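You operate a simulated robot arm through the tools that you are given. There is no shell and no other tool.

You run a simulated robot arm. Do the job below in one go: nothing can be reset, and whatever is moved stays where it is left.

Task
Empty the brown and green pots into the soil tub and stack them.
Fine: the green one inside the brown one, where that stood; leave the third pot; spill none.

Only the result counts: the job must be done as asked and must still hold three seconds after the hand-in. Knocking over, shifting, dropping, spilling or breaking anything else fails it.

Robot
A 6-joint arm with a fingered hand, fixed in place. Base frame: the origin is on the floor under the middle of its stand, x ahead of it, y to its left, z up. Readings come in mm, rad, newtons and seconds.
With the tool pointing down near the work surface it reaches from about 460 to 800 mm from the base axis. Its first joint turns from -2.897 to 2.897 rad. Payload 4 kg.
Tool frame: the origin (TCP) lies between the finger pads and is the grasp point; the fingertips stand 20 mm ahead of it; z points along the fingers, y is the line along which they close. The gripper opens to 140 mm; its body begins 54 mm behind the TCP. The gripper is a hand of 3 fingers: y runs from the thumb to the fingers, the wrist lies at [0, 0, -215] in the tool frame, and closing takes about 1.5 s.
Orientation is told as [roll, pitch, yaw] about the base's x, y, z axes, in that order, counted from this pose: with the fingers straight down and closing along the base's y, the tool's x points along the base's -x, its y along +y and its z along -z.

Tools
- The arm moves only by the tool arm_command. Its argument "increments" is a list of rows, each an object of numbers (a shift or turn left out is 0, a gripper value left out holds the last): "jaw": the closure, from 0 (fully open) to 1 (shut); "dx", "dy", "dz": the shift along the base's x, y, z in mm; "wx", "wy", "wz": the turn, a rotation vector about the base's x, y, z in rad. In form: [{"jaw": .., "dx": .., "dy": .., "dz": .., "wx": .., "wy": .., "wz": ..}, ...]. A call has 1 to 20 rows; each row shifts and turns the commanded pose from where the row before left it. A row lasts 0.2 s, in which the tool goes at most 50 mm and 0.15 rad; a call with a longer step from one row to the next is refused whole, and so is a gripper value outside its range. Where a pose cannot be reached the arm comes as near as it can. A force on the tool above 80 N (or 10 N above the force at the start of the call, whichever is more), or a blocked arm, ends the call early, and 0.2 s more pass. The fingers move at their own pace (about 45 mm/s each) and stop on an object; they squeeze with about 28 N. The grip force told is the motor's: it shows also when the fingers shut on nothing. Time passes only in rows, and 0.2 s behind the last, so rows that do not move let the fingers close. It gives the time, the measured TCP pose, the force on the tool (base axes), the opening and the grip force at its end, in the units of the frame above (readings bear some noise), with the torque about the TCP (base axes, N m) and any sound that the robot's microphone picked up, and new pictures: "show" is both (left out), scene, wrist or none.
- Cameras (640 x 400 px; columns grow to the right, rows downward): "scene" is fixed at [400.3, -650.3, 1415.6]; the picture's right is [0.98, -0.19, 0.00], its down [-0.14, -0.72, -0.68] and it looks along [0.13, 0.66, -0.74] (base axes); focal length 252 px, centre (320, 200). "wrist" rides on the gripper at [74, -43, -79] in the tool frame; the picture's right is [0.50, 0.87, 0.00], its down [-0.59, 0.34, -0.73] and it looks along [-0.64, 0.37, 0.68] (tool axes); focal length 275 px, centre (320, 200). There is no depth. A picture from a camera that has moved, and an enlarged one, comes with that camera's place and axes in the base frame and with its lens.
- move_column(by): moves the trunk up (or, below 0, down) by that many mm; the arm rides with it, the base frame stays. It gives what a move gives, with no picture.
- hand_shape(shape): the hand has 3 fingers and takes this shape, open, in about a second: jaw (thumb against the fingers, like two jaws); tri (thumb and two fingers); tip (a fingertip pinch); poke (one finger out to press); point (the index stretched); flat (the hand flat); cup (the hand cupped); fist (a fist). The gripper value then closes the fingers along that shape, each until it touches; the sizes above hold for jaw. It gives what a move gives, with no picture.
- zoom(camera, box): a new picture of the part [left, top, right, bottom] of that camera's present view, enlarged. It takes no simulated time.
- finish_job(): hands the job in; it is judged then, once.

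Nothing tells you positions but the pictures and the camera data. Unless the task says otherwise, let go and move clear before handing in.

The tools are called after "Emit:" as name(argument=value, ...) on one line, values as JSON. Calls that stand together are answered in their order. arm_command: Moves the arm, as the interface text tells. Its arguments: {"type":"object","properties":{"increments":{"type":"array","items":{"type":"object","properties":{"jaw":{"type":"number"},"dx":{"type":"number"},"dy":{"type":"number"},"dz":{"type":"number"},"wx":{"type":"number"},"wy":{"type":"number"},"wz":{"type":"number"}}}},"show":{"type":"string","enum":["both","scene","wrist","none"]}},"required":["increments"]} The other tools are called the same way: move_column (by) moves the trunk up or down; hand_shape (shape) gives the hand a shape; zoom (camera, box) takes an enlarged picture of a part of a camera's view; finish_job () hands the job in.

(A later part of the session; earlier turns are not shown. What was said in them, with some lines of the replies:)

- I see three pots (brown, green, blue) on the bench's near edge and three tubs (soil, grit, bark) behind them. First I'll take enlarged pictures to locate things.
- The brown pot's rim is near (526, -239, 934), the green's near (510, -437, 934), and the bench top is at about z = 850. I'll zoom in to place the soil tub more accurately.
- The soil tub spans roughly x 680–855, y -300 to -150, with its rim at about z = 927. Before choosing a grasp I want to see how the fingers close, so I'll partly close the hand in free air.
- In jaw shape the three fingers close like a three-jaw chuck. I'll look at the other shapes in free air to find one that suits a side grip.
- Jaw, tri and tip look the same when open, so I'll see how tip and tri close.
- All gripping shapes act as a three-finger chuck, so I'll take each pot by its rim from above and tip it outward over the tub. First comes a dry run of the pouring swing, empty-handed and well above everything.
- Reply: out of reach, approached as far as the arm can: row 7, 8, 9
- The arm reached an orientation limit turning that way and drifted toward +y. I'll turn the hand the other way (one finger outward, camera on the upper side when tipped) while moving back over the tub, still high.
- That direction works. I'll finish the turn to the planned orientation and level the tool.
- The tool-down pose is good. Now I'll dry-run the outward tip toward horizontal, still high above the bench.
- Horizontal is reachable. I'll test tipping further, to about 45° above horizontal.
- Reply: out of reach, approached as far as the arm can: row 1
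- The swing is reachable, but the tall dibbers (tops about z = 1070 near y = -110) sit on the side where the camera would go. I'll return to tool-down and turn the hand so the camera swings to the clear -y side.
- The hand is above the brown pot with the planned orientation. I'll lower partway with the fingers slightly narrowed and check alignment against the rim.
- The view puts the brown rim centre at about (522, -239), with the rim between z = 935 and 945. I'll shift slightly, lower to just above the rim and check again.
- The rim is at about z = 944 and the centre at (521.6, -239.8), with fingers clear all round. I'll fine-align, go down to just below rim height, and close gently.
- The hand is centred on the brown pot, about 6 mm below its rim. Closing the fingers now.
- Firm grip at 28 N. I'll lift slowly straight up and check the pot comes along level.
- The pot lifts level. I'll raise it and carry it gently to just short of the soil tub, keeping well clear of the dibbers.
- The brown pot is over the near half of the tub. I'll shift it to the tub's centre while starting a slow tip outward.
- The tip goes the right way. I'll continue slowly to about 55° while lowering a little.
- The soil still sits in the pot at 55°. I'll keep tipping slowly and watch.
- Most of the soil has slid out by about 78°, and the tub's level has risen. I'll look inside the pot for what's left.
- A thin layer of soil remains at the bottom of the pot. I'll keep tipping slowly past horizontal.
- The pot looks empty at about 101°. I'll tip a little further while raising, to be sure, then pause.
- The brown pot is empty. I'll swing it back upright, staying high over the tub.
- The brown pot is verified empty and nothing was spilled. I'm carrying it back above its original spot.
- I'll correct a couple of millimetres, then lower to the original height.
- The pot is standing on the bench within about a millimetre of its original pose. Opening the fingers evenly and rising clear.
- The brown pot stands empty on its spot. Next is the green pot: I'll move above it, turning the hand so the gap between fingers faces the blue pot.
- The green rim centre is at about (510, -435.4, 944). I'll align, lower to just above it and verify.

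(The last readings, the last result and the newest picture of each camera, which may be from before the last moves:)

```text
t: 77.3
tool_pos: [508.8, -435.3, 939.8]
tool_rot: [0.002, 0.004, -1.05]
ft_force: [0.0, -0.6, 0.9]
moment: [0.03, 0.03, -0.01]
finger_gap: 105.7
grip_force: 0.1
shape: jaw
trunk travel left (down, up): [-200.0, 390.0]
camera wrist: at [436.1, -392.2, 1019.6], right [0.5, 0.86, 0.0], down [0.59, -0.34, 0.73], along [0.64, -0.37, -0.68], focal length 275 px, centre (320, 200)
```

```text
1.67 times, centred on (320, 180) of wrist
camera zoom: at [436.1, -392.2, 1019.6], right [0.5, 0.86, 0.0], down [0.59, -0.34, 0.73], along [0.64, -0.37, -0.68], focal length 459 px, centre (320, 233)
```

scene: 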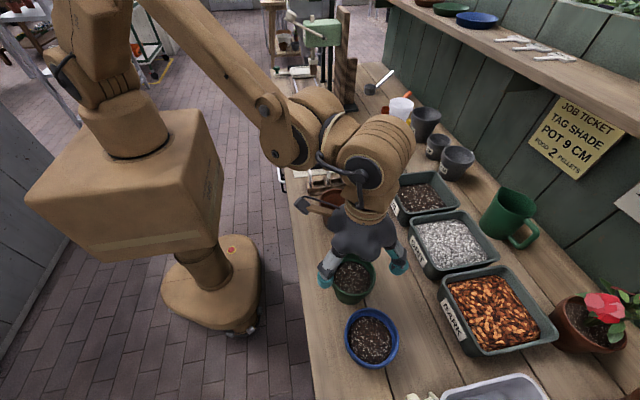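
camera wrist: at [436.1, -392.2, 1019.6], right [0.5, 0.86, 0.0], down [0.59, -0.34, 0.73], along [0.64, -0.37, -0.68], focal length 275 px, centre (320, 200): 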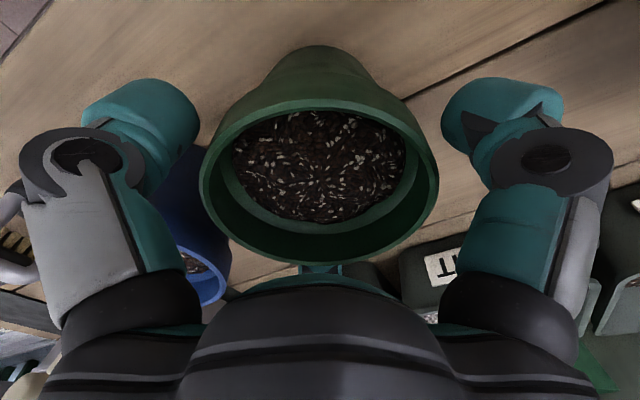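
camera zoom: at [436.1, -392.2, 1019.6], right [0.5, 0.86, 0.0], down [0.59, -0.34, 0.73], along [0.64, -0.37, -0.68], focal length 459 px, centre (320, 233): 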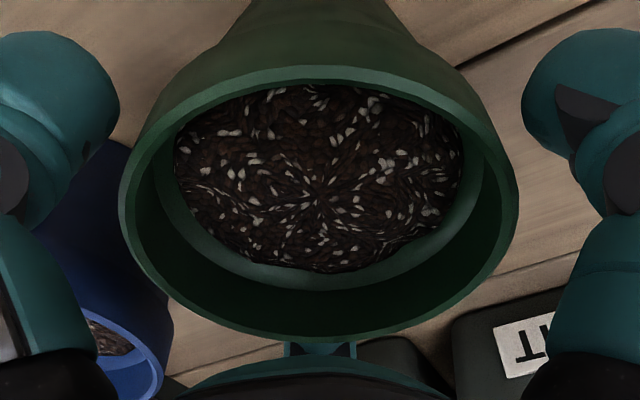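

Centred to within about a millimetre. Closing on the green pot and lifting slowly.

Emit:
arm_command(increments=[{"jaw": 0.3}, {"jaw": 0.35}, {"jaw": 0.45}, {"jaw": 0.6}, {}, {}, {}], show="none")

Emit:
arm_command(increments=[{"dz": 2}, {"dz": 4}, {"dz": 6}, {"dz": 8}, {"dz": 10}, {"dz": 10}, {}], show="both")

Emit:
zoom(camera="scene", box=[310, 230, 410, 350])

```text
t: 78.9
tool_pos: [510.4, -434.5, 939.0]
tool_rot: [0.002, 0.005, -1.048]
ft_force: [-0.4, -0.5, -0.6]
moment: [-0.02, -0.01, 0.01]
finger_gap: 83.7
grip_force: 28.0
shape: jaw
trunk travel left (down, up): [-200.0, 390.0]
```

```text
t: 80.5
tool_pos: [510.7, -434.0, 978.3]
tool_rot: [0.002, 0.002, -1.05]
ft_force: [-0.3, -0.1, -1.4]
moment: [0.03, 0.0, 0.02]
finger_gap: 83.8
grip_force: 28.0
shape: jaw
trunk travel left (down, up): [-200.0, 390.0]
camera wrist: at [437.3, -390.4, 1058.3], right [0.5, 0.86, 0.0], down [0.59, -0.34, 0.73], along [0.64, -0.37, -0.68], focal length 275 px, centre (320, 200)
```

scene: 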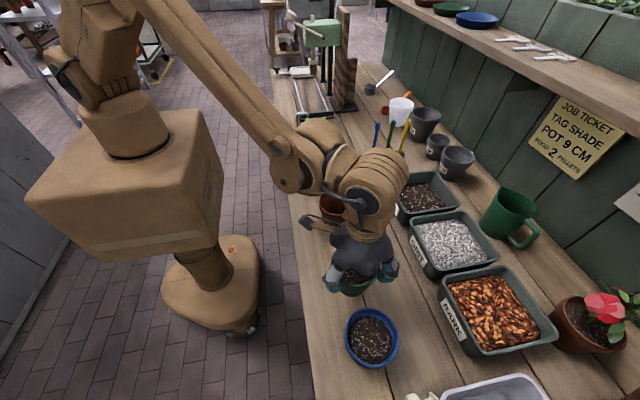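
wrist: 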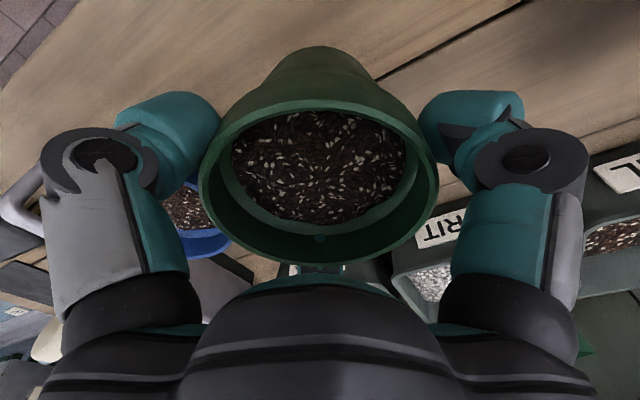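

```text
3.33 times, centred on (360, 290) of scene
camera zoom: at [400.3, -650.3, 1415.6], right [0.98, -0.19, 0.0], down [-0.14, -0.72, -0.68], along [0.13, 0.66, -0.74], focal length 838 px, centre (187, -100)
```

zoom: 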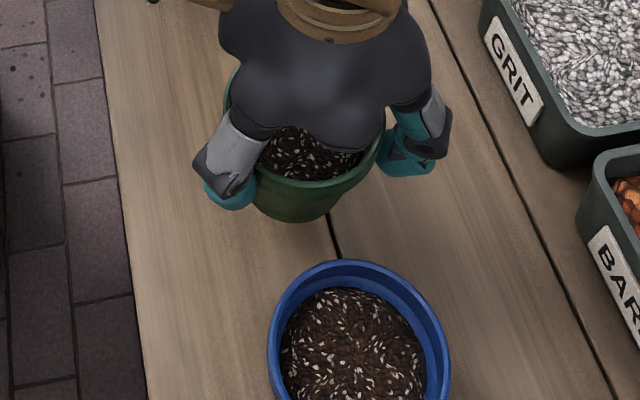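

The green pot is up and level, and the blue one is undisturbed. I'll raise it, then carry it to the tub while turning the hand to the pouring orientation.

Emit:
arm_command(increments=[{"dz": 10}, {"dz": 18}, {"dz": 20}, {"dz": 20}, {"dz": 20}, {"dz": 12}, {"dz": 6}, {}], show="none")

Emit:
arm_command(increments=[{"dx": 6, "dy": 6, "wz": 0.06}, {"dx": 14, "dy": 12, "wz": 0.12}, {"dx": 14, "dy": 12, "wz": 0.12}, {"dx": 14, "dy": 12, "wz": 0.12}, {"dx": 14, "dy": 12, "wz": 0.12}, {"dx": 14, "dy": 12, "wz": 0.12}, {"dx": 14, "dy": 12, "wz": 0.12}, {"dx": 14, "dy": 12, "wz": 0.12}, {"dx": 14, "dy": 12, "wz": 0.12}, {"dx": 14, "dy": 12, "wz": 0.12}, {"dx": 14, "dy": 12, "wz": 0.12}, {"dx": 14, "dy": 12, "wz": 0.12}, {"dx": 14, "dy": 12, "wz": 0.12}, {"dx": 14, "dy": 12, "wz": 0.12}, {"dx": 14, "dy": 12, "wz": 0.12}, {"dx": 14, "dy": 12, "wz": 0.12}, {"dx": 14, "dy": 12, "wz": 0.12}, {"dx": 4, "dy": 7, "wz": 0.07}, {"dz": -10}, {}], show="both")

Emit:
zoom(camera="scene", box=[270, 90, 480, 260])

```text
t: 82.3
tool_pos: [510.3, -433.1, 1082.1]
tool_rot: [0.002, 0.004, -1.048]
ft_force: [0.6, -0.2, -1.3]
moment: [0.02, 0.03, 0.0]
finger_gap: 83.7
grip_force: 27.8
shape: jaw
trunk travel left (down, up): [-200.0, 390.0]
```

```text
t: 86.5
tool_pos: [742.6, -227.1, 1073.1]
tool_rot: [0.004, 0.006, 1.0]
ft_force: [-0.2, 0.5, -1.8]
moment: [0.0, 0.01, 0.03]
finger_gap: 84.0
grip_force: 28.0
shape: jaw
trunk travel left (down, up): [-200.0, 390.0]
camera wrist: at [740.4, -312.6, 1154.0], right [-1.0, 0.04, 0.0], down [0.03, 0.68, 0.73], along [0.03, 0.73, -0.68], focal length 275 px, centre (320, 200)
```

scene: 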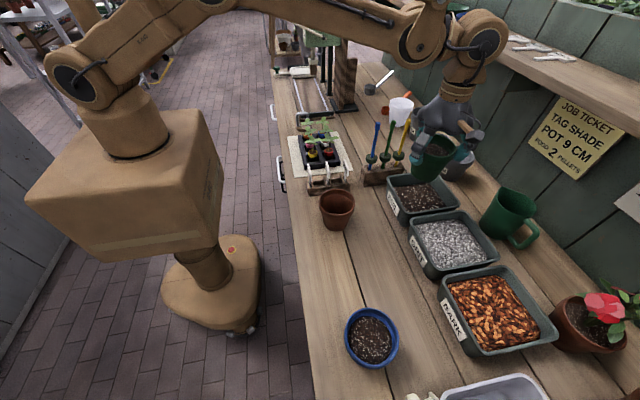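
wrist: 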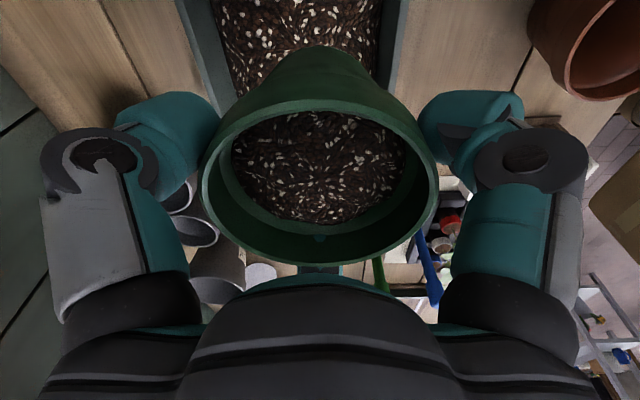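

```text
2.35 times, centred on (375, 175) of scene
camera zoom: at [400.3, -650.3, 1415.6], right [0.98, -0.19, 0.0], down [-0.14, -0.72, -0.68], along [0.13, 0.66, -0.74], focal length 592 px, centre (191, 259)
```

zoom: 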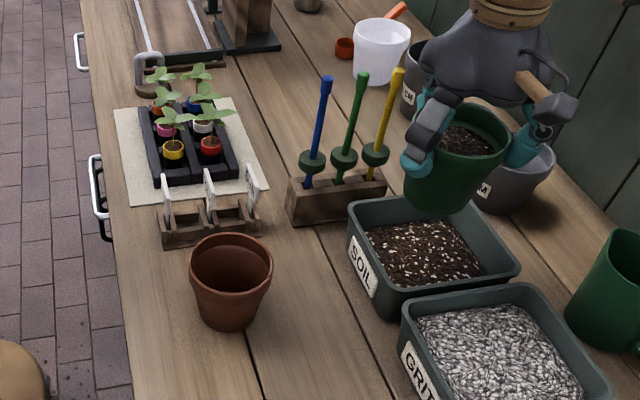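

Positioned as before. Same pouring sequence: shift to the tub centre while starting the slow tip.

Emit:
arm_command(increments=[{"dx": 6, "dy": -1, "dz": -1, "wx": -0.0126, "wy": -0.0422}, {"dx": 6, "dy": -1, "dz": -1, "wx": -0.0126, "wy": -0.0422}, {"dx": 6, "dy": -1, "dz": -1, "wx": -0.0126, "wy": -0.0422}, {"dx": 6, "dy": -1, "dz": -1, "wx": -0.0126, "wy": -0.0422}, {}, {"dz": -1, "wx": -0.0186, "wy": -0.0623}, {"dz": -2, "wx": -0.0186, "wy": -0.0623}, {"dz": -3, "wx": -0.0186, "wy": -0.0623}, {"dz": -3, "wx": -0.0186, "wy": -0.0623}, {"dz": -4, "wx": -0.0186, "wy": -0.0623}, {"dz": -4, "wx": -0.0186, "wy": -0.0623}, {"dz": -4, "wx": -0.0186, "wy": -0.0623}, {"dz": -4, "wx": -0.0186, "wy": -0.0623}, {"dz": -4, "wx": -0.0186, "wy": -0.0623}, {"dz": -3, "wx": -0.0186, "wy": -0.0623}, {"dz": -2, "wx": -0.0186, "wy": -0.0623}, {"dz": -1, "wx": -0.0186, "wy": -0.0623}, {}], show="wrist")

Emit:
zoom(camera="scene", box=[270, 90, 480, 260])

```text
t: 90.3
tool_pos: [768.5, -233.5, 1034.2]
tool_rot: [-0.935, -0.223, 1.115]
ft_force: [0.1, -0.6, -1.8]
moment: [0.02, 0.03, 0.01]
finger_gap: 84.1
grip_force: 27.9
shape: jaw
trunk travel left (down, up): [-200.0, 390.0]
camera wrist: at [695.1, -296.9, 1098.4], right [-0.61, -0.07, -0.79], down [-0.48, 0.83, 0.29], along [0.64, 0.55, -0.54], focal length 275 px, centre (320, 200)
```

wrist: 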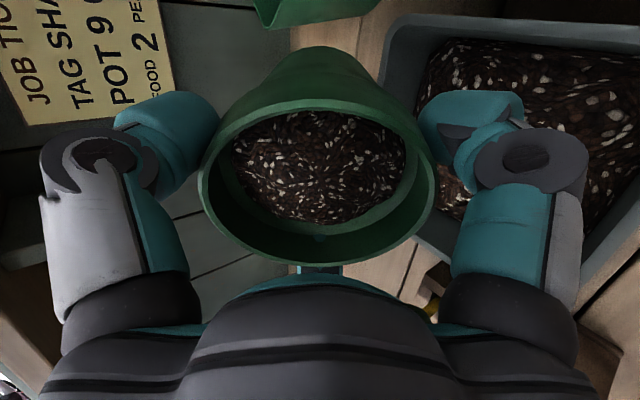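

```text
2.35 times, centred on (375, 175) of scene
camera zoom: at [400.3, -650.3, 1415.6], right [0.98, -0.19, 0.0], down [-0.14, -0.72, -0.68], along [0.13, 0.66, -0.74], focal length 592 px, centre (191, 259)
```

zoom: 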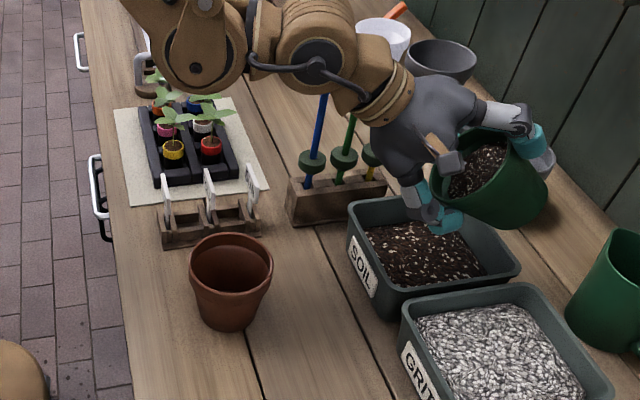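

The pose matches the first pour, so I'll continue the slow tip to about 78° and then past horizontal.

Emit:
arm_command(increments=[{"wx": -0.0143, "wy": -0.0479}, {"wx": -0.0143, "wy": -0.0479}, {"wx": -0.0143, "wy": -0.0479}, {"wx": -0.0143, "wy": -0.0479}, {"wx": -0.0143, "wy": -0.0479}, {"wx": -0.0143, "wy": -0.0479}, {"wx": -0.0143, "wy": -0.0479}, {"wx": -0.0143, "wy": -0.0479}, {}], show="none")

Emit:
zoom(camera="scene", box=[270, 90, 480, 260])

Emit:
arm_command(increments=[{"dz": 1, "wx": -0.0143, "wy": -0.0479}, {"dz": 1, "wx": -0.0143, "wy": -0.0479}, {"dz": 1, "wx": -0.0143, "wy": -0.0479}, {"dz": 1, "wx": -0.0143, "wy": -0.0479}, {"dz": 1, "wx": -0.0143, "wy": -0.0479}, {"dz": 1, "wx": -0.0143, "wy": -0.0479}, {"dz": 1, "wx": -0.0143, "wy": -0.0479}, {"dz": 1, "wx": -0.0143, "wy": -0.0479}, {}, {}], show="none")

Emit:
zoom(camera="wrist", box=[200, 50, 440, 280])

Emit:
zoom(camera="scene", box=[270, 90, 480, 260])

```text
t: 92.3
tool_pos: [767.5, -232.1, 1035.0]
tool_rot: [-1.344, -0.27, 1.215]
ft_force: [0.8, 0.1, -0.4]
moment: [0.02, 0.02, 0.0]
finger_gap: 83.9
grip_force: 28.2
shape: jaw
trunk travel left (down, up): [-200.0, 390.0]
```

```text
2.35 times, centred on (375, 175) of scene
camera zoom: at [400.3, -650.3, 1415.6], right [0.98, -0.19, 0.0], down [-0.14, -0.72, -0.68], along [0.13, 0.66, -0.74], focal length 592 px, centre (191, 259)
```

zoom: 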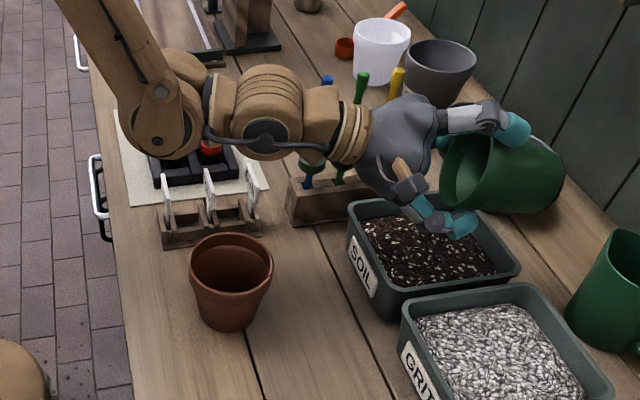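

```text
t: 94.5
tool_pos: [768.4, -231.7, 1043.8]
tool_rot: [-1.758, -0.272, 1.329]
ft_force: [1.2, 0.7, 0.1]
moment: [0.01, 0.0, 0.0]
finger_gap: 83.6
grip_force: 27.7
shape: jaw
trunk travel left (down, up): [-200.0, 390.0]
```

```text
1.74 times, centred on (320, 165) of wrist
camera zoom: at [666.4, -288.2, 1050.7], right [0.1, -0.28, -0.95], down [-0.47, 0.83, -0.29], along [0.88, 0.48, -0.05], focal length 479 px, centre (320, 261)
```

zoom: 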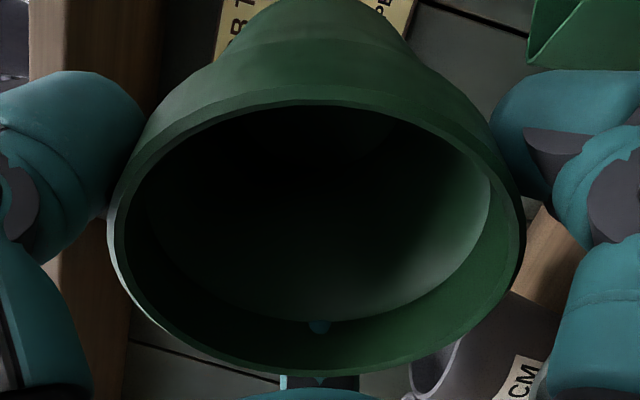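

```text
2.35 times, centred on (375, 175) of scene
camera zoom: at [400.3, -650.3, 1415.6], right [0.98, -0.19, 0.0], down [-0.14, -0.72, -0.68], along [0.13, 0.66, -0.74], focal length 592 px, centre (191, 259)
```

zoom: 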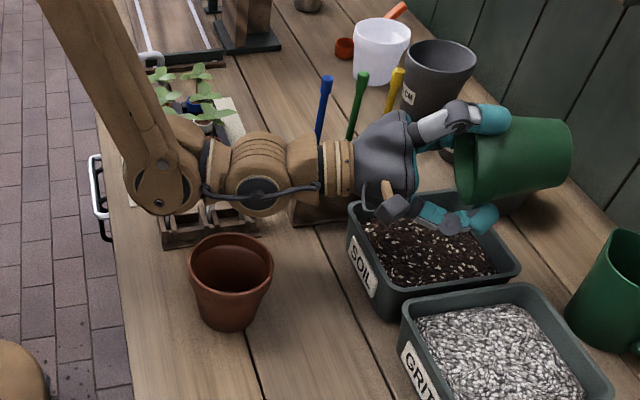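

The green pot looks empty too, and the bench is clean. One more bit of tilt while raising, then back upright.

Emit:
arm_command(increments=[{"dz": 14, "wx": -0.0143, "wy": -0.0479}, {"dz": 14, "wx": -0.0143, "wy": -0.0479}, {"dz": 14, "wx": -0.0143, "wy": -0.0479}, {"dz": 14, "wx": -0.0143, "wy": -0.0479}, {"dz": 10, "wx": -0.0143, "wy": -0.0479}, {}, {}, {}], show="none")

Emit:
arm_command(increments=[{"wx": 0.041, "wy": 0.1373}, {"wx": 0.041, "wy": 0.1373}, {"wx": 0.041, "wy": 0.1373}, {"wx": 0.041, "wy": 0.1373}, {"wx": 0.041, "wy": 0.1373, "dx": -2}, {"wx": 0.041, "wy": 0.1373, "dx": -3}, {"wx": 0.041, "wy": 0.1373, "dx": -3}, {"wx": 0.041, "wy": 0.1373, "dx": -3}, {"wx": 0.041, "wy": 0.1373, "dx": -3}, {"wx": 0.041, "wy": 0.1373, "dx": -3}, {"wx": 0.041, "wy": 0.1373, "dx": -3}, {"wx": 0.041, "wy": 0.1373, "dx": -3}, {"wx": 0.041, "wy": 0.1373, "dx": -3}, {"wx": 0.041, "wy": 0.1373, "dx": -3}, {}, {}], show="both")

Emit:
zoom(camera="scene", box=[270, 90, 480, 260])

```text
t: 96.3
tool_pos: [767.7, -233.3, 1109.6]
tool_rot: [-2.016, -0.253, 1.397]
ft_force: [0.4, -0.5, -0.3]
moment: [-0.02, -0.03, 0.02]
finger_gap: 83.7
grip_force: 27.5
shape: jaw
trunk travel left (down, up): [-200.0, 390.0]
```

```text
t: 99.7
tool_pos: [740.4, -232.7, 1107.6]
tool_rot: [0.005, 0.006, 1.003]
ft_force: [1.1, -0.2, -0.6]
moment: [0.0, 0.02, -0.02]
finger_gap: 83.5
grip_force: 28.0
shape: jaw
trunk travel left (down, up): [-200.0, 390.0]
camera wrist: at [736.7, -317.9, 1188.5], right [-1.0, 0.04, 0.01], down [0.04, 0.68, 0.73], along [0.03, 0.73, -0.68], focal length 275 px, centre (320, 200)
```

scene: 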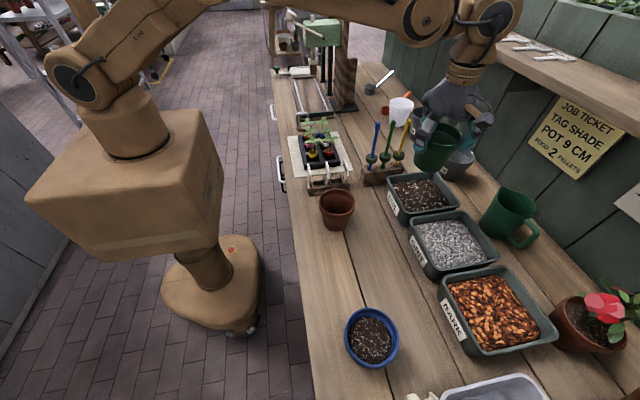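
wrist: 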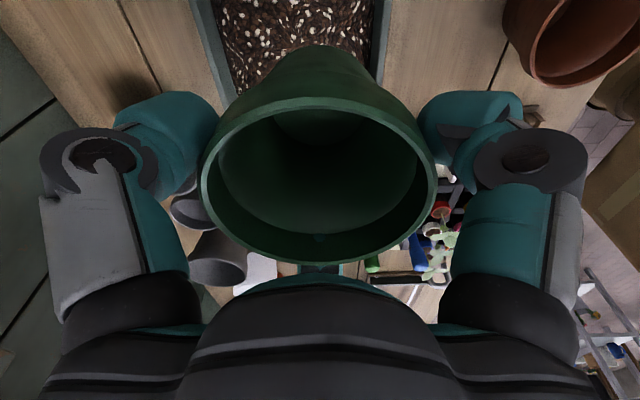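

```text
2.35 times, centred on (375, 175) of scene
camera zoom: at [400.3, -650.3, 1415.6], right [0.98, -0.19, 0.0], down [-0.14, -0.72, -0.68], along [0.13, 0.66, -0.74], focal length 592 px, centre (191, 259)
```

zoom: 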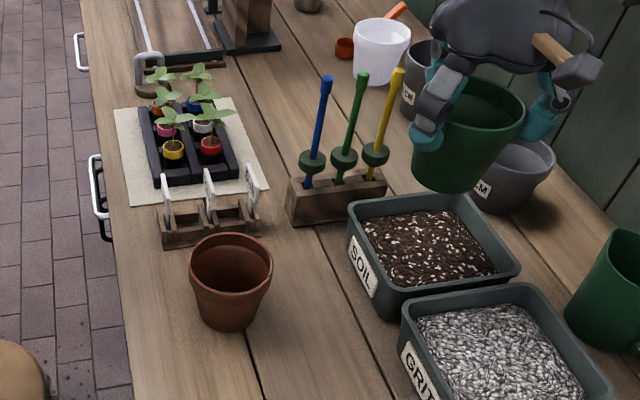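

Both pots are empty and the soil is all in the tub. Next, I'll carry the green pot to a point above the brown one.

Emit:
arm_command(increments=[{"dx": -10, "wx": 0.0024, "wy": -0.0074}, {"dx": -20, "dy": -0.7, "wz": -0.0135}, {"dx": -20, "dy": -0.7, "wz": -0.0135}, {"dx": -20, "dy": -0.7, "wz": -0.0135}, {"dx": -20, "dy": -0.7, "wz": -0.0135}, {"dx": -20, "dy": -0.7, "wz": -0.0135}, {"dx": -20, "dy": -0.7, "wz": -0.0135}, {"dx": -20, "dy": -0.7, "wz": -0.0135}, {"dx": -20, "dy": -0.7, "wz": -0.0135}, {"dx": -20, "dy": -0.7, "wz": -0.0135}, {"dx": -20, "dy": -0.7, "wz": -0.0135}, {"dx": -8.9, "dy": -0.7}, {"dz": -10}, {"dz": -15}, {"dz": -12}, {"dz": -8}, {}, {}], show="both")

Emit:
zoom(camera="scene", box=[290, 140, 390, 240])

Emit:
zoom(camera="wrist", box=[180, 0, 460, 280])

```text
t: 103.5
tool_pos: [520.6, -241.1, 1063.7]
tool_rot: [-0.002, -0.003, 0.869]
ft_force: [0.1, -1.0, -0.5]
moment: [-0.03, -0.01, 0.01]
finger_gap: 83.3
grip_force: 27.8
shape: jaw
trunk travel left (down, up): [-200.0, 390.0]
camera wrist: at [504.9, -324.0, 1144.0], right [-0.98, 0.18, 0.0], down [0.12, 0.67, 0.74], along [0.13, 0.72, -0.68], focal length 275 px, centre (320, 200)
```

scene: 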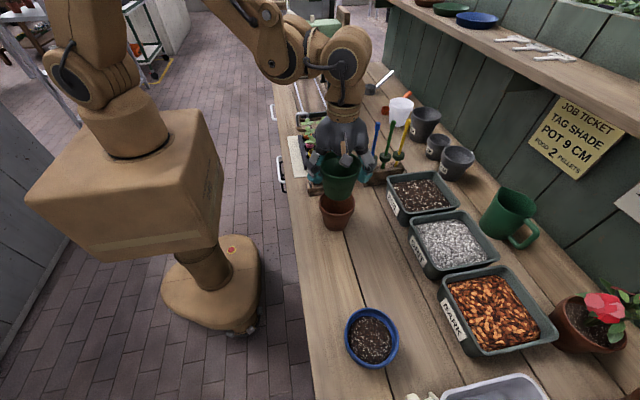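
wrist: 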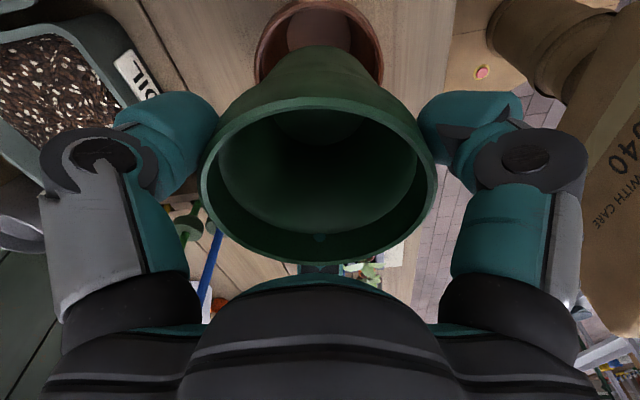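

```text
4.00 times, centred on (340, 190) of scene
camera zoom: at [400.3, -650.3, 1415.6], right [0.98, -0.19, 0.0], down [-0.14, -0.72, -0.68], along [0.13, 0.66, -0.74], focal length 1006 px, centre (240, 240)
```

zoom: 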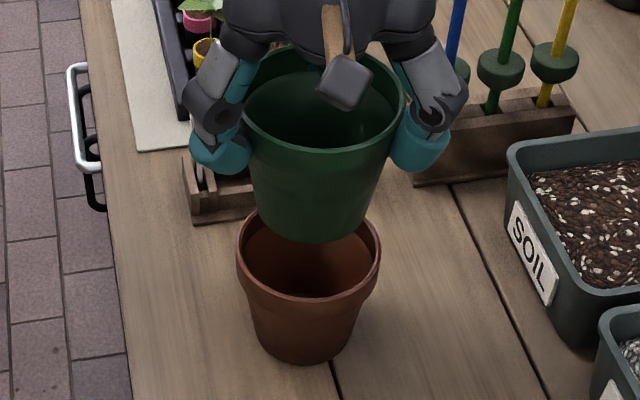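

```text
1.43 times, centred on (320, 140) of wrist
camera zoom: at [504.9, -324.0, 1144.0], right [-0.98, 0.18, 0.0], down [0.12, 0.67, 0.74], along [0.13, 0.72, -0.68], focal length 393 px, centre (320, 286)
```

zoom: 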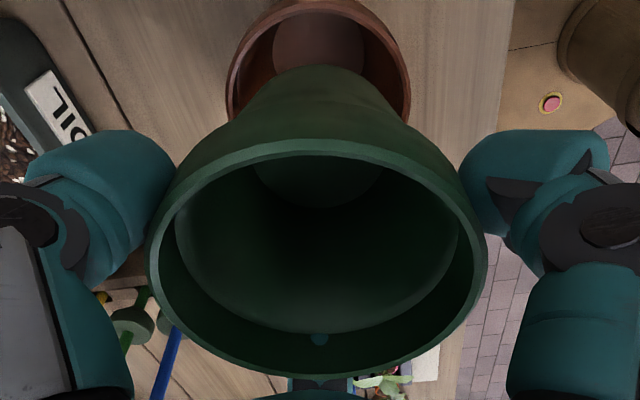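

The green pot hangs about 30 mm above the brown one. I'll shift it a few millimetres to line up the centres, lower it partway in, and check.

Emit:
arm_command(increments=[{"dx": 0.5, "dy": 2.3, "dz": -8}, {"dz": -10}, {"dz": -10}, {"dz": -10}, {"dz": -10}, {"dz": -7}, {}, {}], show="wrist")

Emit:
zoom(camera="scene", box=[300, 150, 380, 230])

Emit:
zoom(camera="wrist", box=[180, 0, 460, 280])

```text
t: 105.3
tool_pos: [519.7, -237.5, 1007.5]
tool_rot: [0.0, -0.003, 0.87]
ft_force: [0.0, -0.4, -1.0]
moment: [-0.02, 0.01, -0.03]
finger_gap: 83.5
grip_force: 28.0
shape: jaw
trunk travel left (down, up): [-200.0, 390.0]
camera wrist: at [505.2, -321.8, 1087.1], right [-0.98, 0.18, 0.0], down [0.12, 0.67, 0.74], along [0.13, 0.72, -0.68], focal length 275 px, centre (320, 200)
```

wrist: 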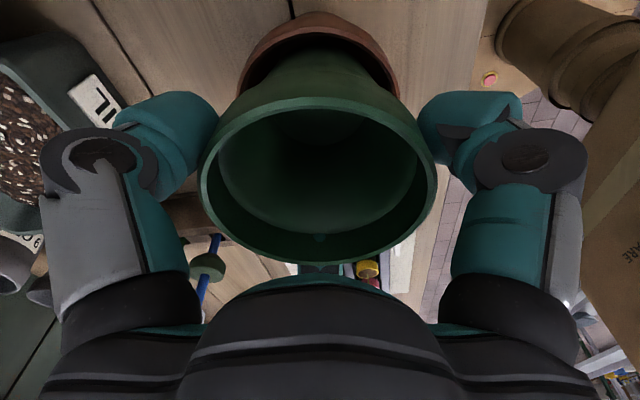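

```text
5.00 times, centred on (340, 190) of scene
camera zoom: at [400.3, -650.3, 1415.6], right [0.98, -0.19, 0.0], down [-0.14, -0.72, -0.68], along [0.13, 0.66, -0.74], focal length 1258 px, centre (220, 250)
```

zoom: 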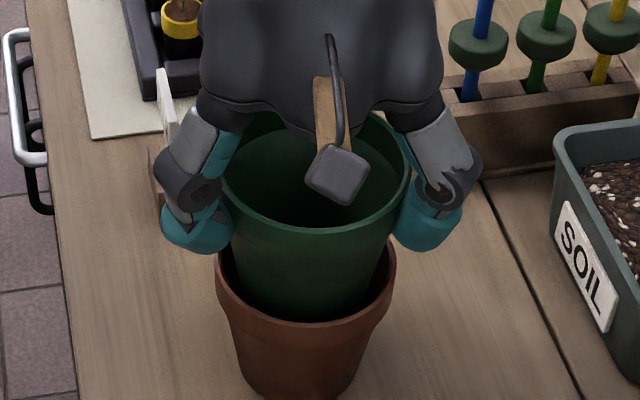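

```text
1.43 times, centred on (320, 140) of wrist
camera zoom: at [505.2, -321.8, 1087.1], right [-0.98, 0.18, 0.0], down [0.12, 0.67, 0.74], along [0.13, 0.72, -0.68], focal length 393 px, centre (320, 286)
```

zoom: 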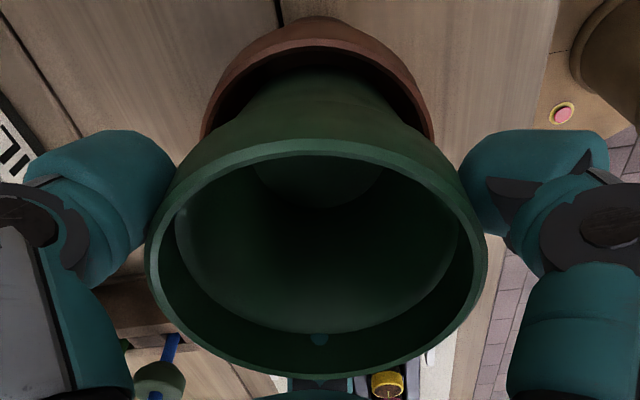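

Alignment is within about 1–2 mm. Lowering further in small steps while watching the force.

Emit:
arm_command(increments=[{"dy": 1.2, "dz": -5}, {"dz": -6}, {"dz": -6}, {"dz": -5}, {"dz": -4}, {"dz": -2}, {}, {}], show="wrist")

Emit:
zoom(camera="scene", box=[310, 170, 370, 230])

```text
t: 107.1
tool_pos: [521.3, -236.4, 980.7]
tool_rot: [-0.002, -0.001, 0.871]
ft_force: [-0.7, -0.2, -0.8]
moment: [-0.04, -0.05, 0.03]
finger_gap: 83.3
grip_force: 28.2
shape: jaw
trunk travel left (down, up): [-200.0, 390.0]
camera wrist: at [506.0, -320.6, 1061.0], right [-0.98, 0.18, 0.0], down [0.12, 0.67, 0.74], along [0.13, 0.72, -0.68], focal length 275 px, centre (320, 200)
```

wrist: 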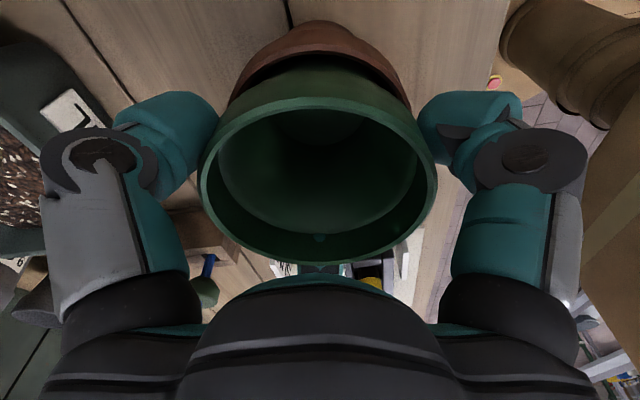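

```text
6.67 times, centred on (340, 200) of scene
camera zoom: at [400.3, -650.3, 1415.6], right [0.98, -0.19, 0.0], down [-0.14, -0.72, -0.68], along [0.13, 0.66, -0.74], focal length 1677 px, centre (187, 200)
```

zoom: 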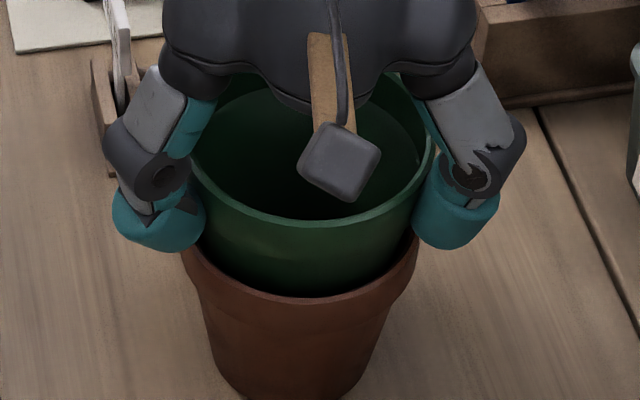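

Emit:
arm_command(increments=[{"dz": -3}, {"dz": -3}, {"dz": -2}, {"dz": -2}, {}, {}], show="wrist")

Emit:
zoom(camera="scene", box=[310, 170, 370, 230])

Emit:
zoom(camera="wrist", box=[180, 0, 460, 280])

```text
t: 108.5
tool_pos: [521.0, -236.0, 969.2]
tool_rot: [-0.001, -0.002, 0.87]
ft_force: [0.2, -0.4, -0.5]
moment: [-0.02, -0.02, 0.01]
finger_gap: 83.6
grip_force: 27.4
shape: jaw
trunk travel left (down, up): [-200.0, 390.0]
camera wrist: at [506.1, -320.5, 1050.7], right [-0.98, 0.18, 0.0], down [0.12, 0.67, 0.74], along [0.13, 0.72, -0.68], focal length 275 px, centre (320, 200)
```

wrist: 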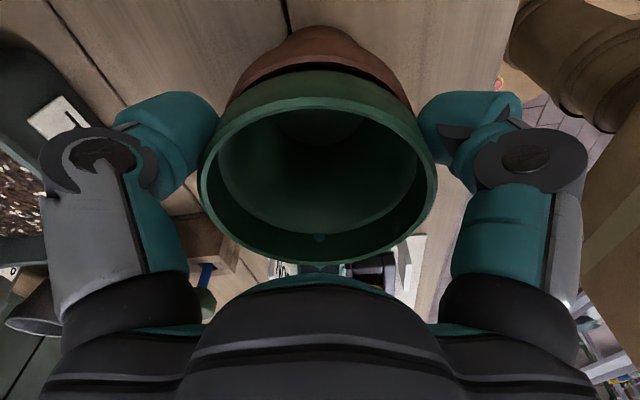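

```text
6.67 times, centred on (340, 200) of scene
camera zoom: at [400.3, -650.3, 1415.6], right [0.98, -0.19, 0.0], down [-0.14, -0.72, -0.68], along [0.13, 0.66, -0.74], focal length 1677 px, centre (187, 200)
```

zoom: 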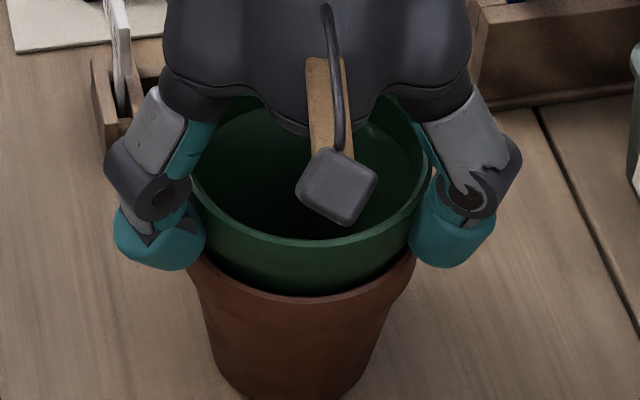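

```text
1.43 times, centred on (320, 140) of wrist
camera zoom: at [506.1, -320.5, 1050.7], right [-0.98, 0.18, 0.0], down [0.12, 0.67, 0.74], along [0.13, 0.72, -0.68], focal length 393 px, centre (320, 286)
```

zoom: 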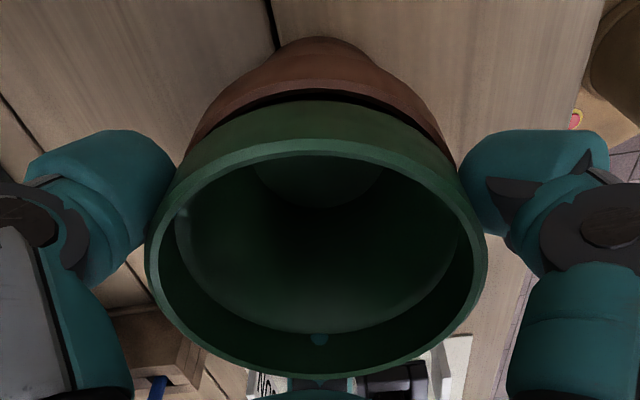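

Still no contact; the fingertips are now a few millimetres above the brown rim. I'll trim sideways and go down 4 mm more.

Emit:
arm_command(increments=[{"dx": -0.8, "dz": -1.5}, {"dz": -1.5}, {"dz": -1}, {}, {}], show="none")

Emit:
zoom(camera="scene", box=[310, 170, 370, 230])

Emit:
zoom(camera="wrist", box=[120, 0, 520, 280])

```text
t: 109.7
tool_pos: [519.9, -236.5, 967.1]
tool_rot: [-0.002, -0.002, 0.87]
ft_force: [1.0, -0.2, 11.6]
moment: [-0.2, -0.19, 0.05]
finger_gap: 83.7
grip_force: 27.9
shape: jaw
trunk travel left (down, up): [-200.0, 390.0]
```

```text
6.67 times, centred on (340, 200) of scene
camera zoom: at [400.3, -650.3, 1415.6], right [0.98, -0.19, 0.0], down [-0.14, -0.72, -0.68], along [0.13, 0.66, -0.74], focal length 1677 px, centre (187, 200)
```

zoom: 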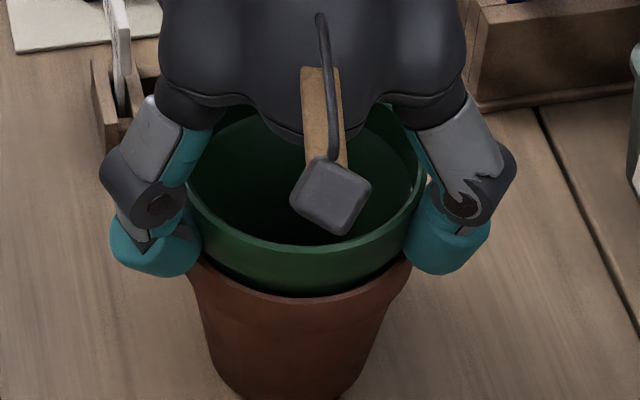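

```text
1.43 times, centred on (320, 140) of wrist
camera zoom: at [504.5, -320.5, 1047.2], right [-0.98, 0.18, 0.0], down [0.12, 0.67, 0.74], along [0.13, 0.72, -0.68], focal length 393 px, centre (320, 286)
```

zoom: 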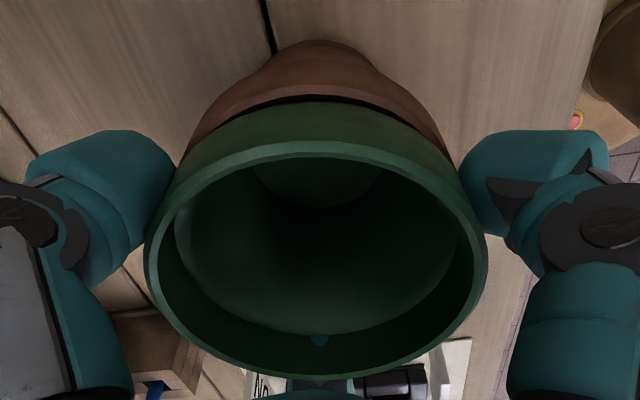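

Contact at about 12 N. I'll ease up 1 mm to unload, then open the fingers slowly so the green pot settles in the brown one.

Emit:
arm_command(increments=[{"dz": 1}, {}, {"jaw": 0.42}, {"jaw": 0.39}, {"jaw": 0.37}, {"jaw": 0.35}, {"jaw": 0.33}, {"jaw": 0.31}, {"jaw": 0.29}, {}, {}], show="wrist")

Emit:
zoom(camera="scene", box=[310, 170, 370, 230])

Emit:
zoom(camera="wrist", box=[120, 0, 520, 280])

```text
t: 112.1
tool_pos: [520.1, -238.0, 966.7]
tool_rot: [-0.001, -0.001, 0.869]
ft_force: [1.1, -0.2, -0.4]
moment: [0.01, 0.0, 0.02]
finger_gap: 98.5
grip_force: 0.0
shape: jaw
trunk travel left (down, up): [-200.0, 390.0]
camera wrist: at [505.3, -321.9, 1047.5], right [-0.98, 0.18, 0.0], down [0.12, 0.67, 0.74], along [0.13, 0.72, -0.68], focal length 275 px, centre (320, 200)
```

wrist: 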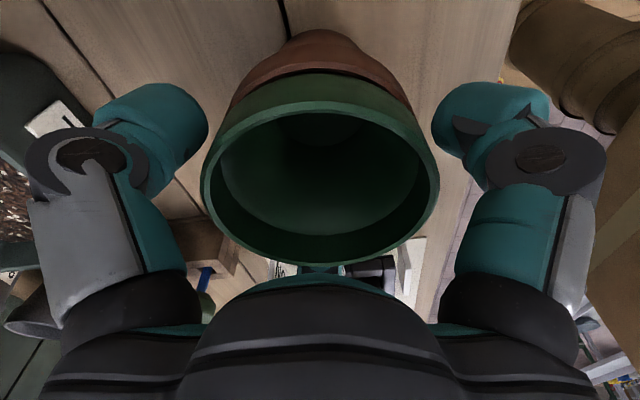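

```text
6.67 times, centred on (340, 200) of scene
camera zoom: at [400.3, -650.3, 1415.6], right [0.98, -0.19, 0.0], down [-0.14, -0.72, -0.68], along [0.13, 0.66, -0.74], focal length 1677 px, centre (187, 200)
```

zoom: 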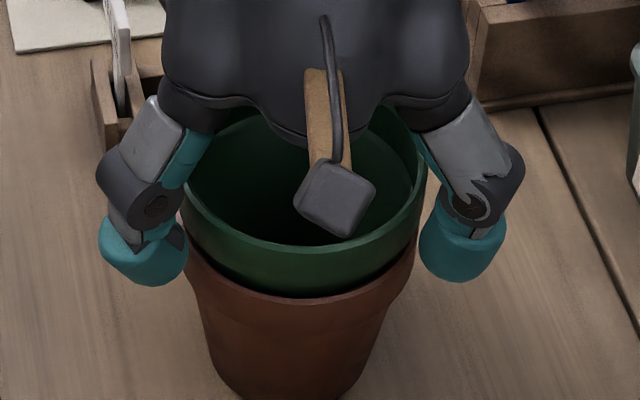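

```text
1.43 times, centred on (320, 140) of wrist
camera zoom: at [505.3, -321.9, 1047.5], right [-0.98, 0.18, 0.0], down [0.12, 0.67, 0.74], along [0.13, 0.72, -0.68], focal length 393 px, centre (320, 286)
```

zoom: 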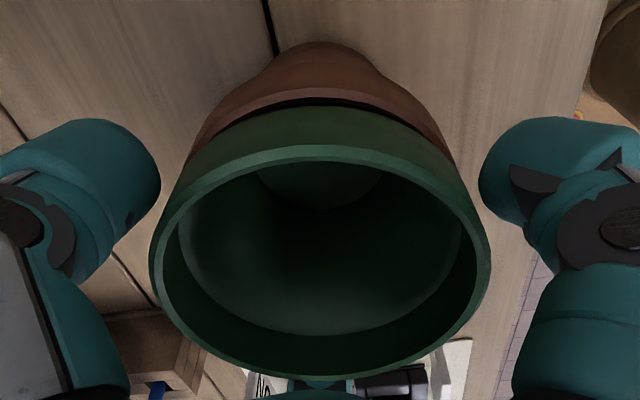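

The fingers are open and the green pot barely moved, so it was already seated. Opening wider and rising straight up.

Emit:
arm_command(increments=[{"jaw": 0.22}, {"jaw": 0.15}, {}, {}, {"dz": 8}, {"dz": 15}, {"dz": 25}, {"dz": 25}, {"dz": 25}, {"dz": 25}, {"dz": 25}, {"dz": 20}, {}], show="both")

Emit:
zoom(camera="scene", box=[310, 170, 370, 230])

Emit:
zoom(camera="wrist", box=[180, 0, 460, 200])

```text
t: 114.9
tool_pos: [519.5, -236.7, 1136.8]
tool_rot: [-0.001, -0.001, 0.869]
ft_force: [0.5, -0.1, -0.4]
moment: [-0.02, 0.04, -0.03]
finger_gap: 118.9
grip_force: 0.0
shape: jaw
trunk travel left (down, up): [-200.0, 390.0]
camera wrist: at [504.6, -320.4, 1216.5], right [-0.98, 0.18, 0.0], down [0.12, 0.67, 0.74], along [0.13, 0.72, -0.68], focal length 275 px, centre (320, 200)
```

scene: 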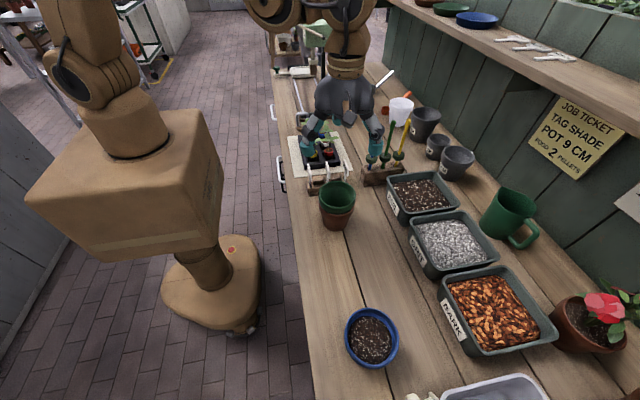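
wrist: 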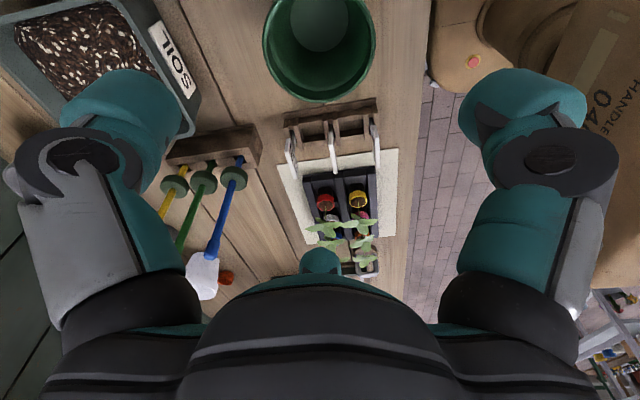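

```text
6.67 times, centred on (340, 200) of scene
camera zoom: at [400.3, -650.3, 1415.6], right [0.98, -0.19, 0.0], down [-0.14, -0.72, -0.68], along [0.13, 0.66, -0.74], focal length 1677 px, centre (187, 200)
```

zoom: 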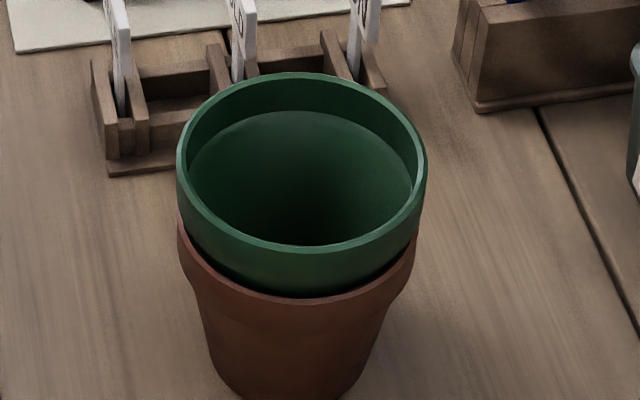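

```text
2.00 times, centred on (320, 100) of wrist
camera zoom: at [504.6, -320.4, 1216.5], right [-0.98, 0.18, 0.0], down [0.12, 0.67, 0.74], along [0.13, 0.72, -0.68], focal length 551 px, centre (320, 400)
```

zoom: 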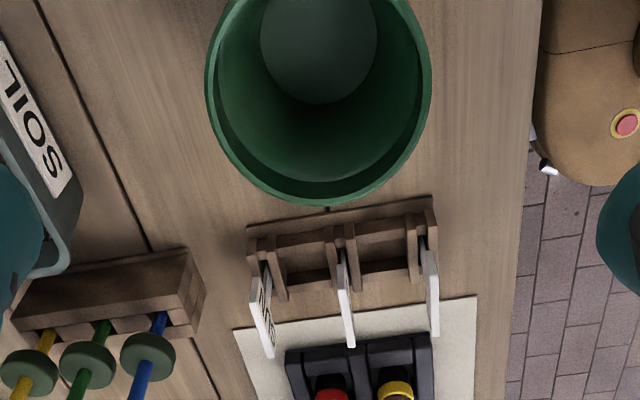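

The green pot sits level inside the brown one, with its rim about 29 mm above, which fits a wall-on-wall nest. I'll check the final position and surroundings once more before handing in.

Emit:
zoom(camera="scene", box=[310, 180, 366, 236])

Emit:
zoom(camera="scene", box=[280, 100, 480, 240])

Emit:
zoom(camera="scene", box=[340, 304, 404, 368])

```text
7.14 times, centred on (338, 208) of scene
camera zoom: at [400.3, -650.3, 1415.6], right [0.98, -0.19, 0.0], down [-0.14, -0.72, -0.68], along [0.13, 0.66, -0.74], focal length 1796 px, centre (191, 143)
```

zoom: 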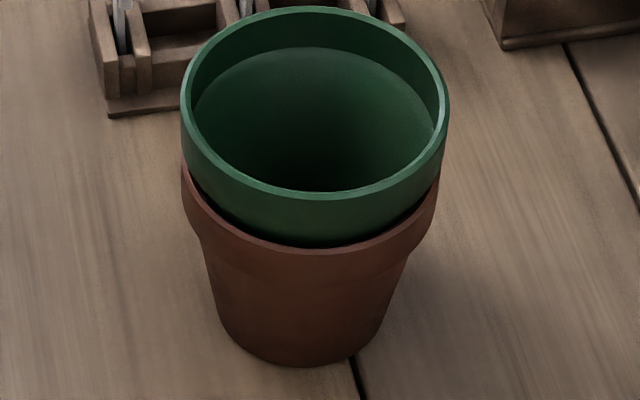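

```text
2.86 times, centred on (380, 170) of scene
camera zoom: at [400.3, -650.3, 1415.6], right [0.98, -0.19, 0.0], down [-0.14, -0.72, -0.68], along [0.13, 0.66, -0.74], focal length 719 px, centre (149, 286)
```

zoom: 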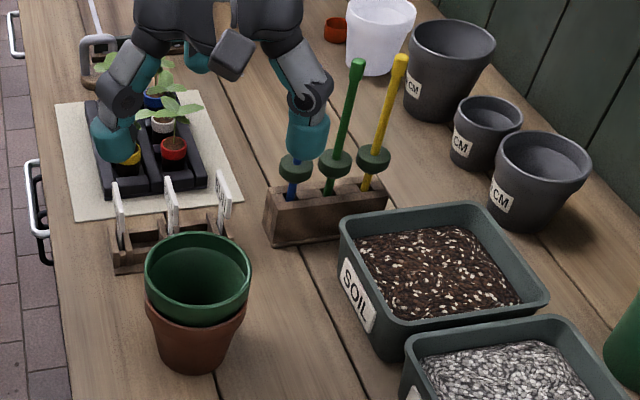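

```text
6.25 times, centred on (372, 336) of scene
camera zoom: at [400.3, -650.3, 1415.6], right [0.98, -0.19, 0.0], down [-0.14, -0.72, -0.68], along [0.13, 0.66, -0.74], focal length 1572 px, centre (-5, -650)
```

zoom: 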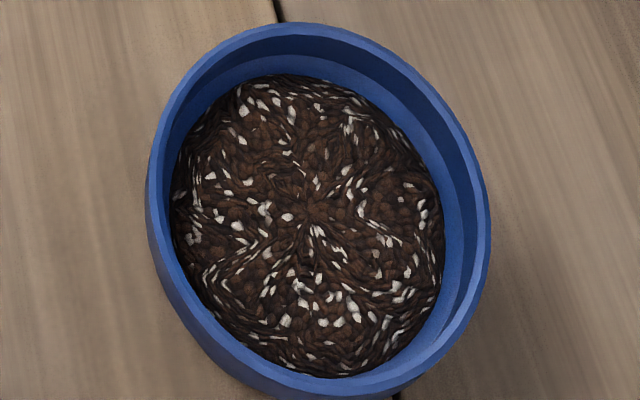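

The nested pots stand on the brown pot's original spot, within about 2 mm. The blue pot is untouched and full, all soil is in the tub and the bench is clean. I'll raise the hand a little more, then hand in.

Emit:
arm_command(increments=[{"dz": 20}, {"dz": 25}, {"dz": 20}, {}, {}, {}], show="scene")

```text
t: 116.3
tool_pos: [520.6, -234.7, 1200.1]
tool_rot: [0.0, -0.002, 0.869]
ft_force: [1.0, -0.7, -0.5]
moment: [0.0, 0.01, 0.0]
finger_gap: 118.9
grip_force: 0.1
shape: jaw
trunk travel left (down, up): [-200.0, 390.0]
```

scene: 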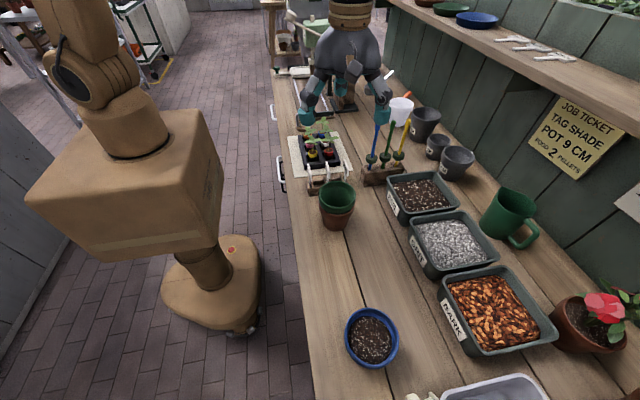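

The stack is standing still, the hand is clear and nothing else has moved. Handing the job in.

Emit:
finish_job()

```text
The job is handed in.
```

The job is handed in. The brown and green pots are both empty, and the green one sits level inside the brown one.

- **Soil:** all of it went into the soil tub. I saw none on the bench or around the tub in the pictures.
- **Stack:** the brown pot is within about 2 mm of where it first stood. The green pot's rim stands about 29 mm above the brown rim. It didn't sink any further when I let go, so I take it to be fully seated.
- **Everything else:** the blue pot is still full and hasn't moved. I saw no change in the labels, dibbers or other tubs. The hand is open and well clear above the bench.
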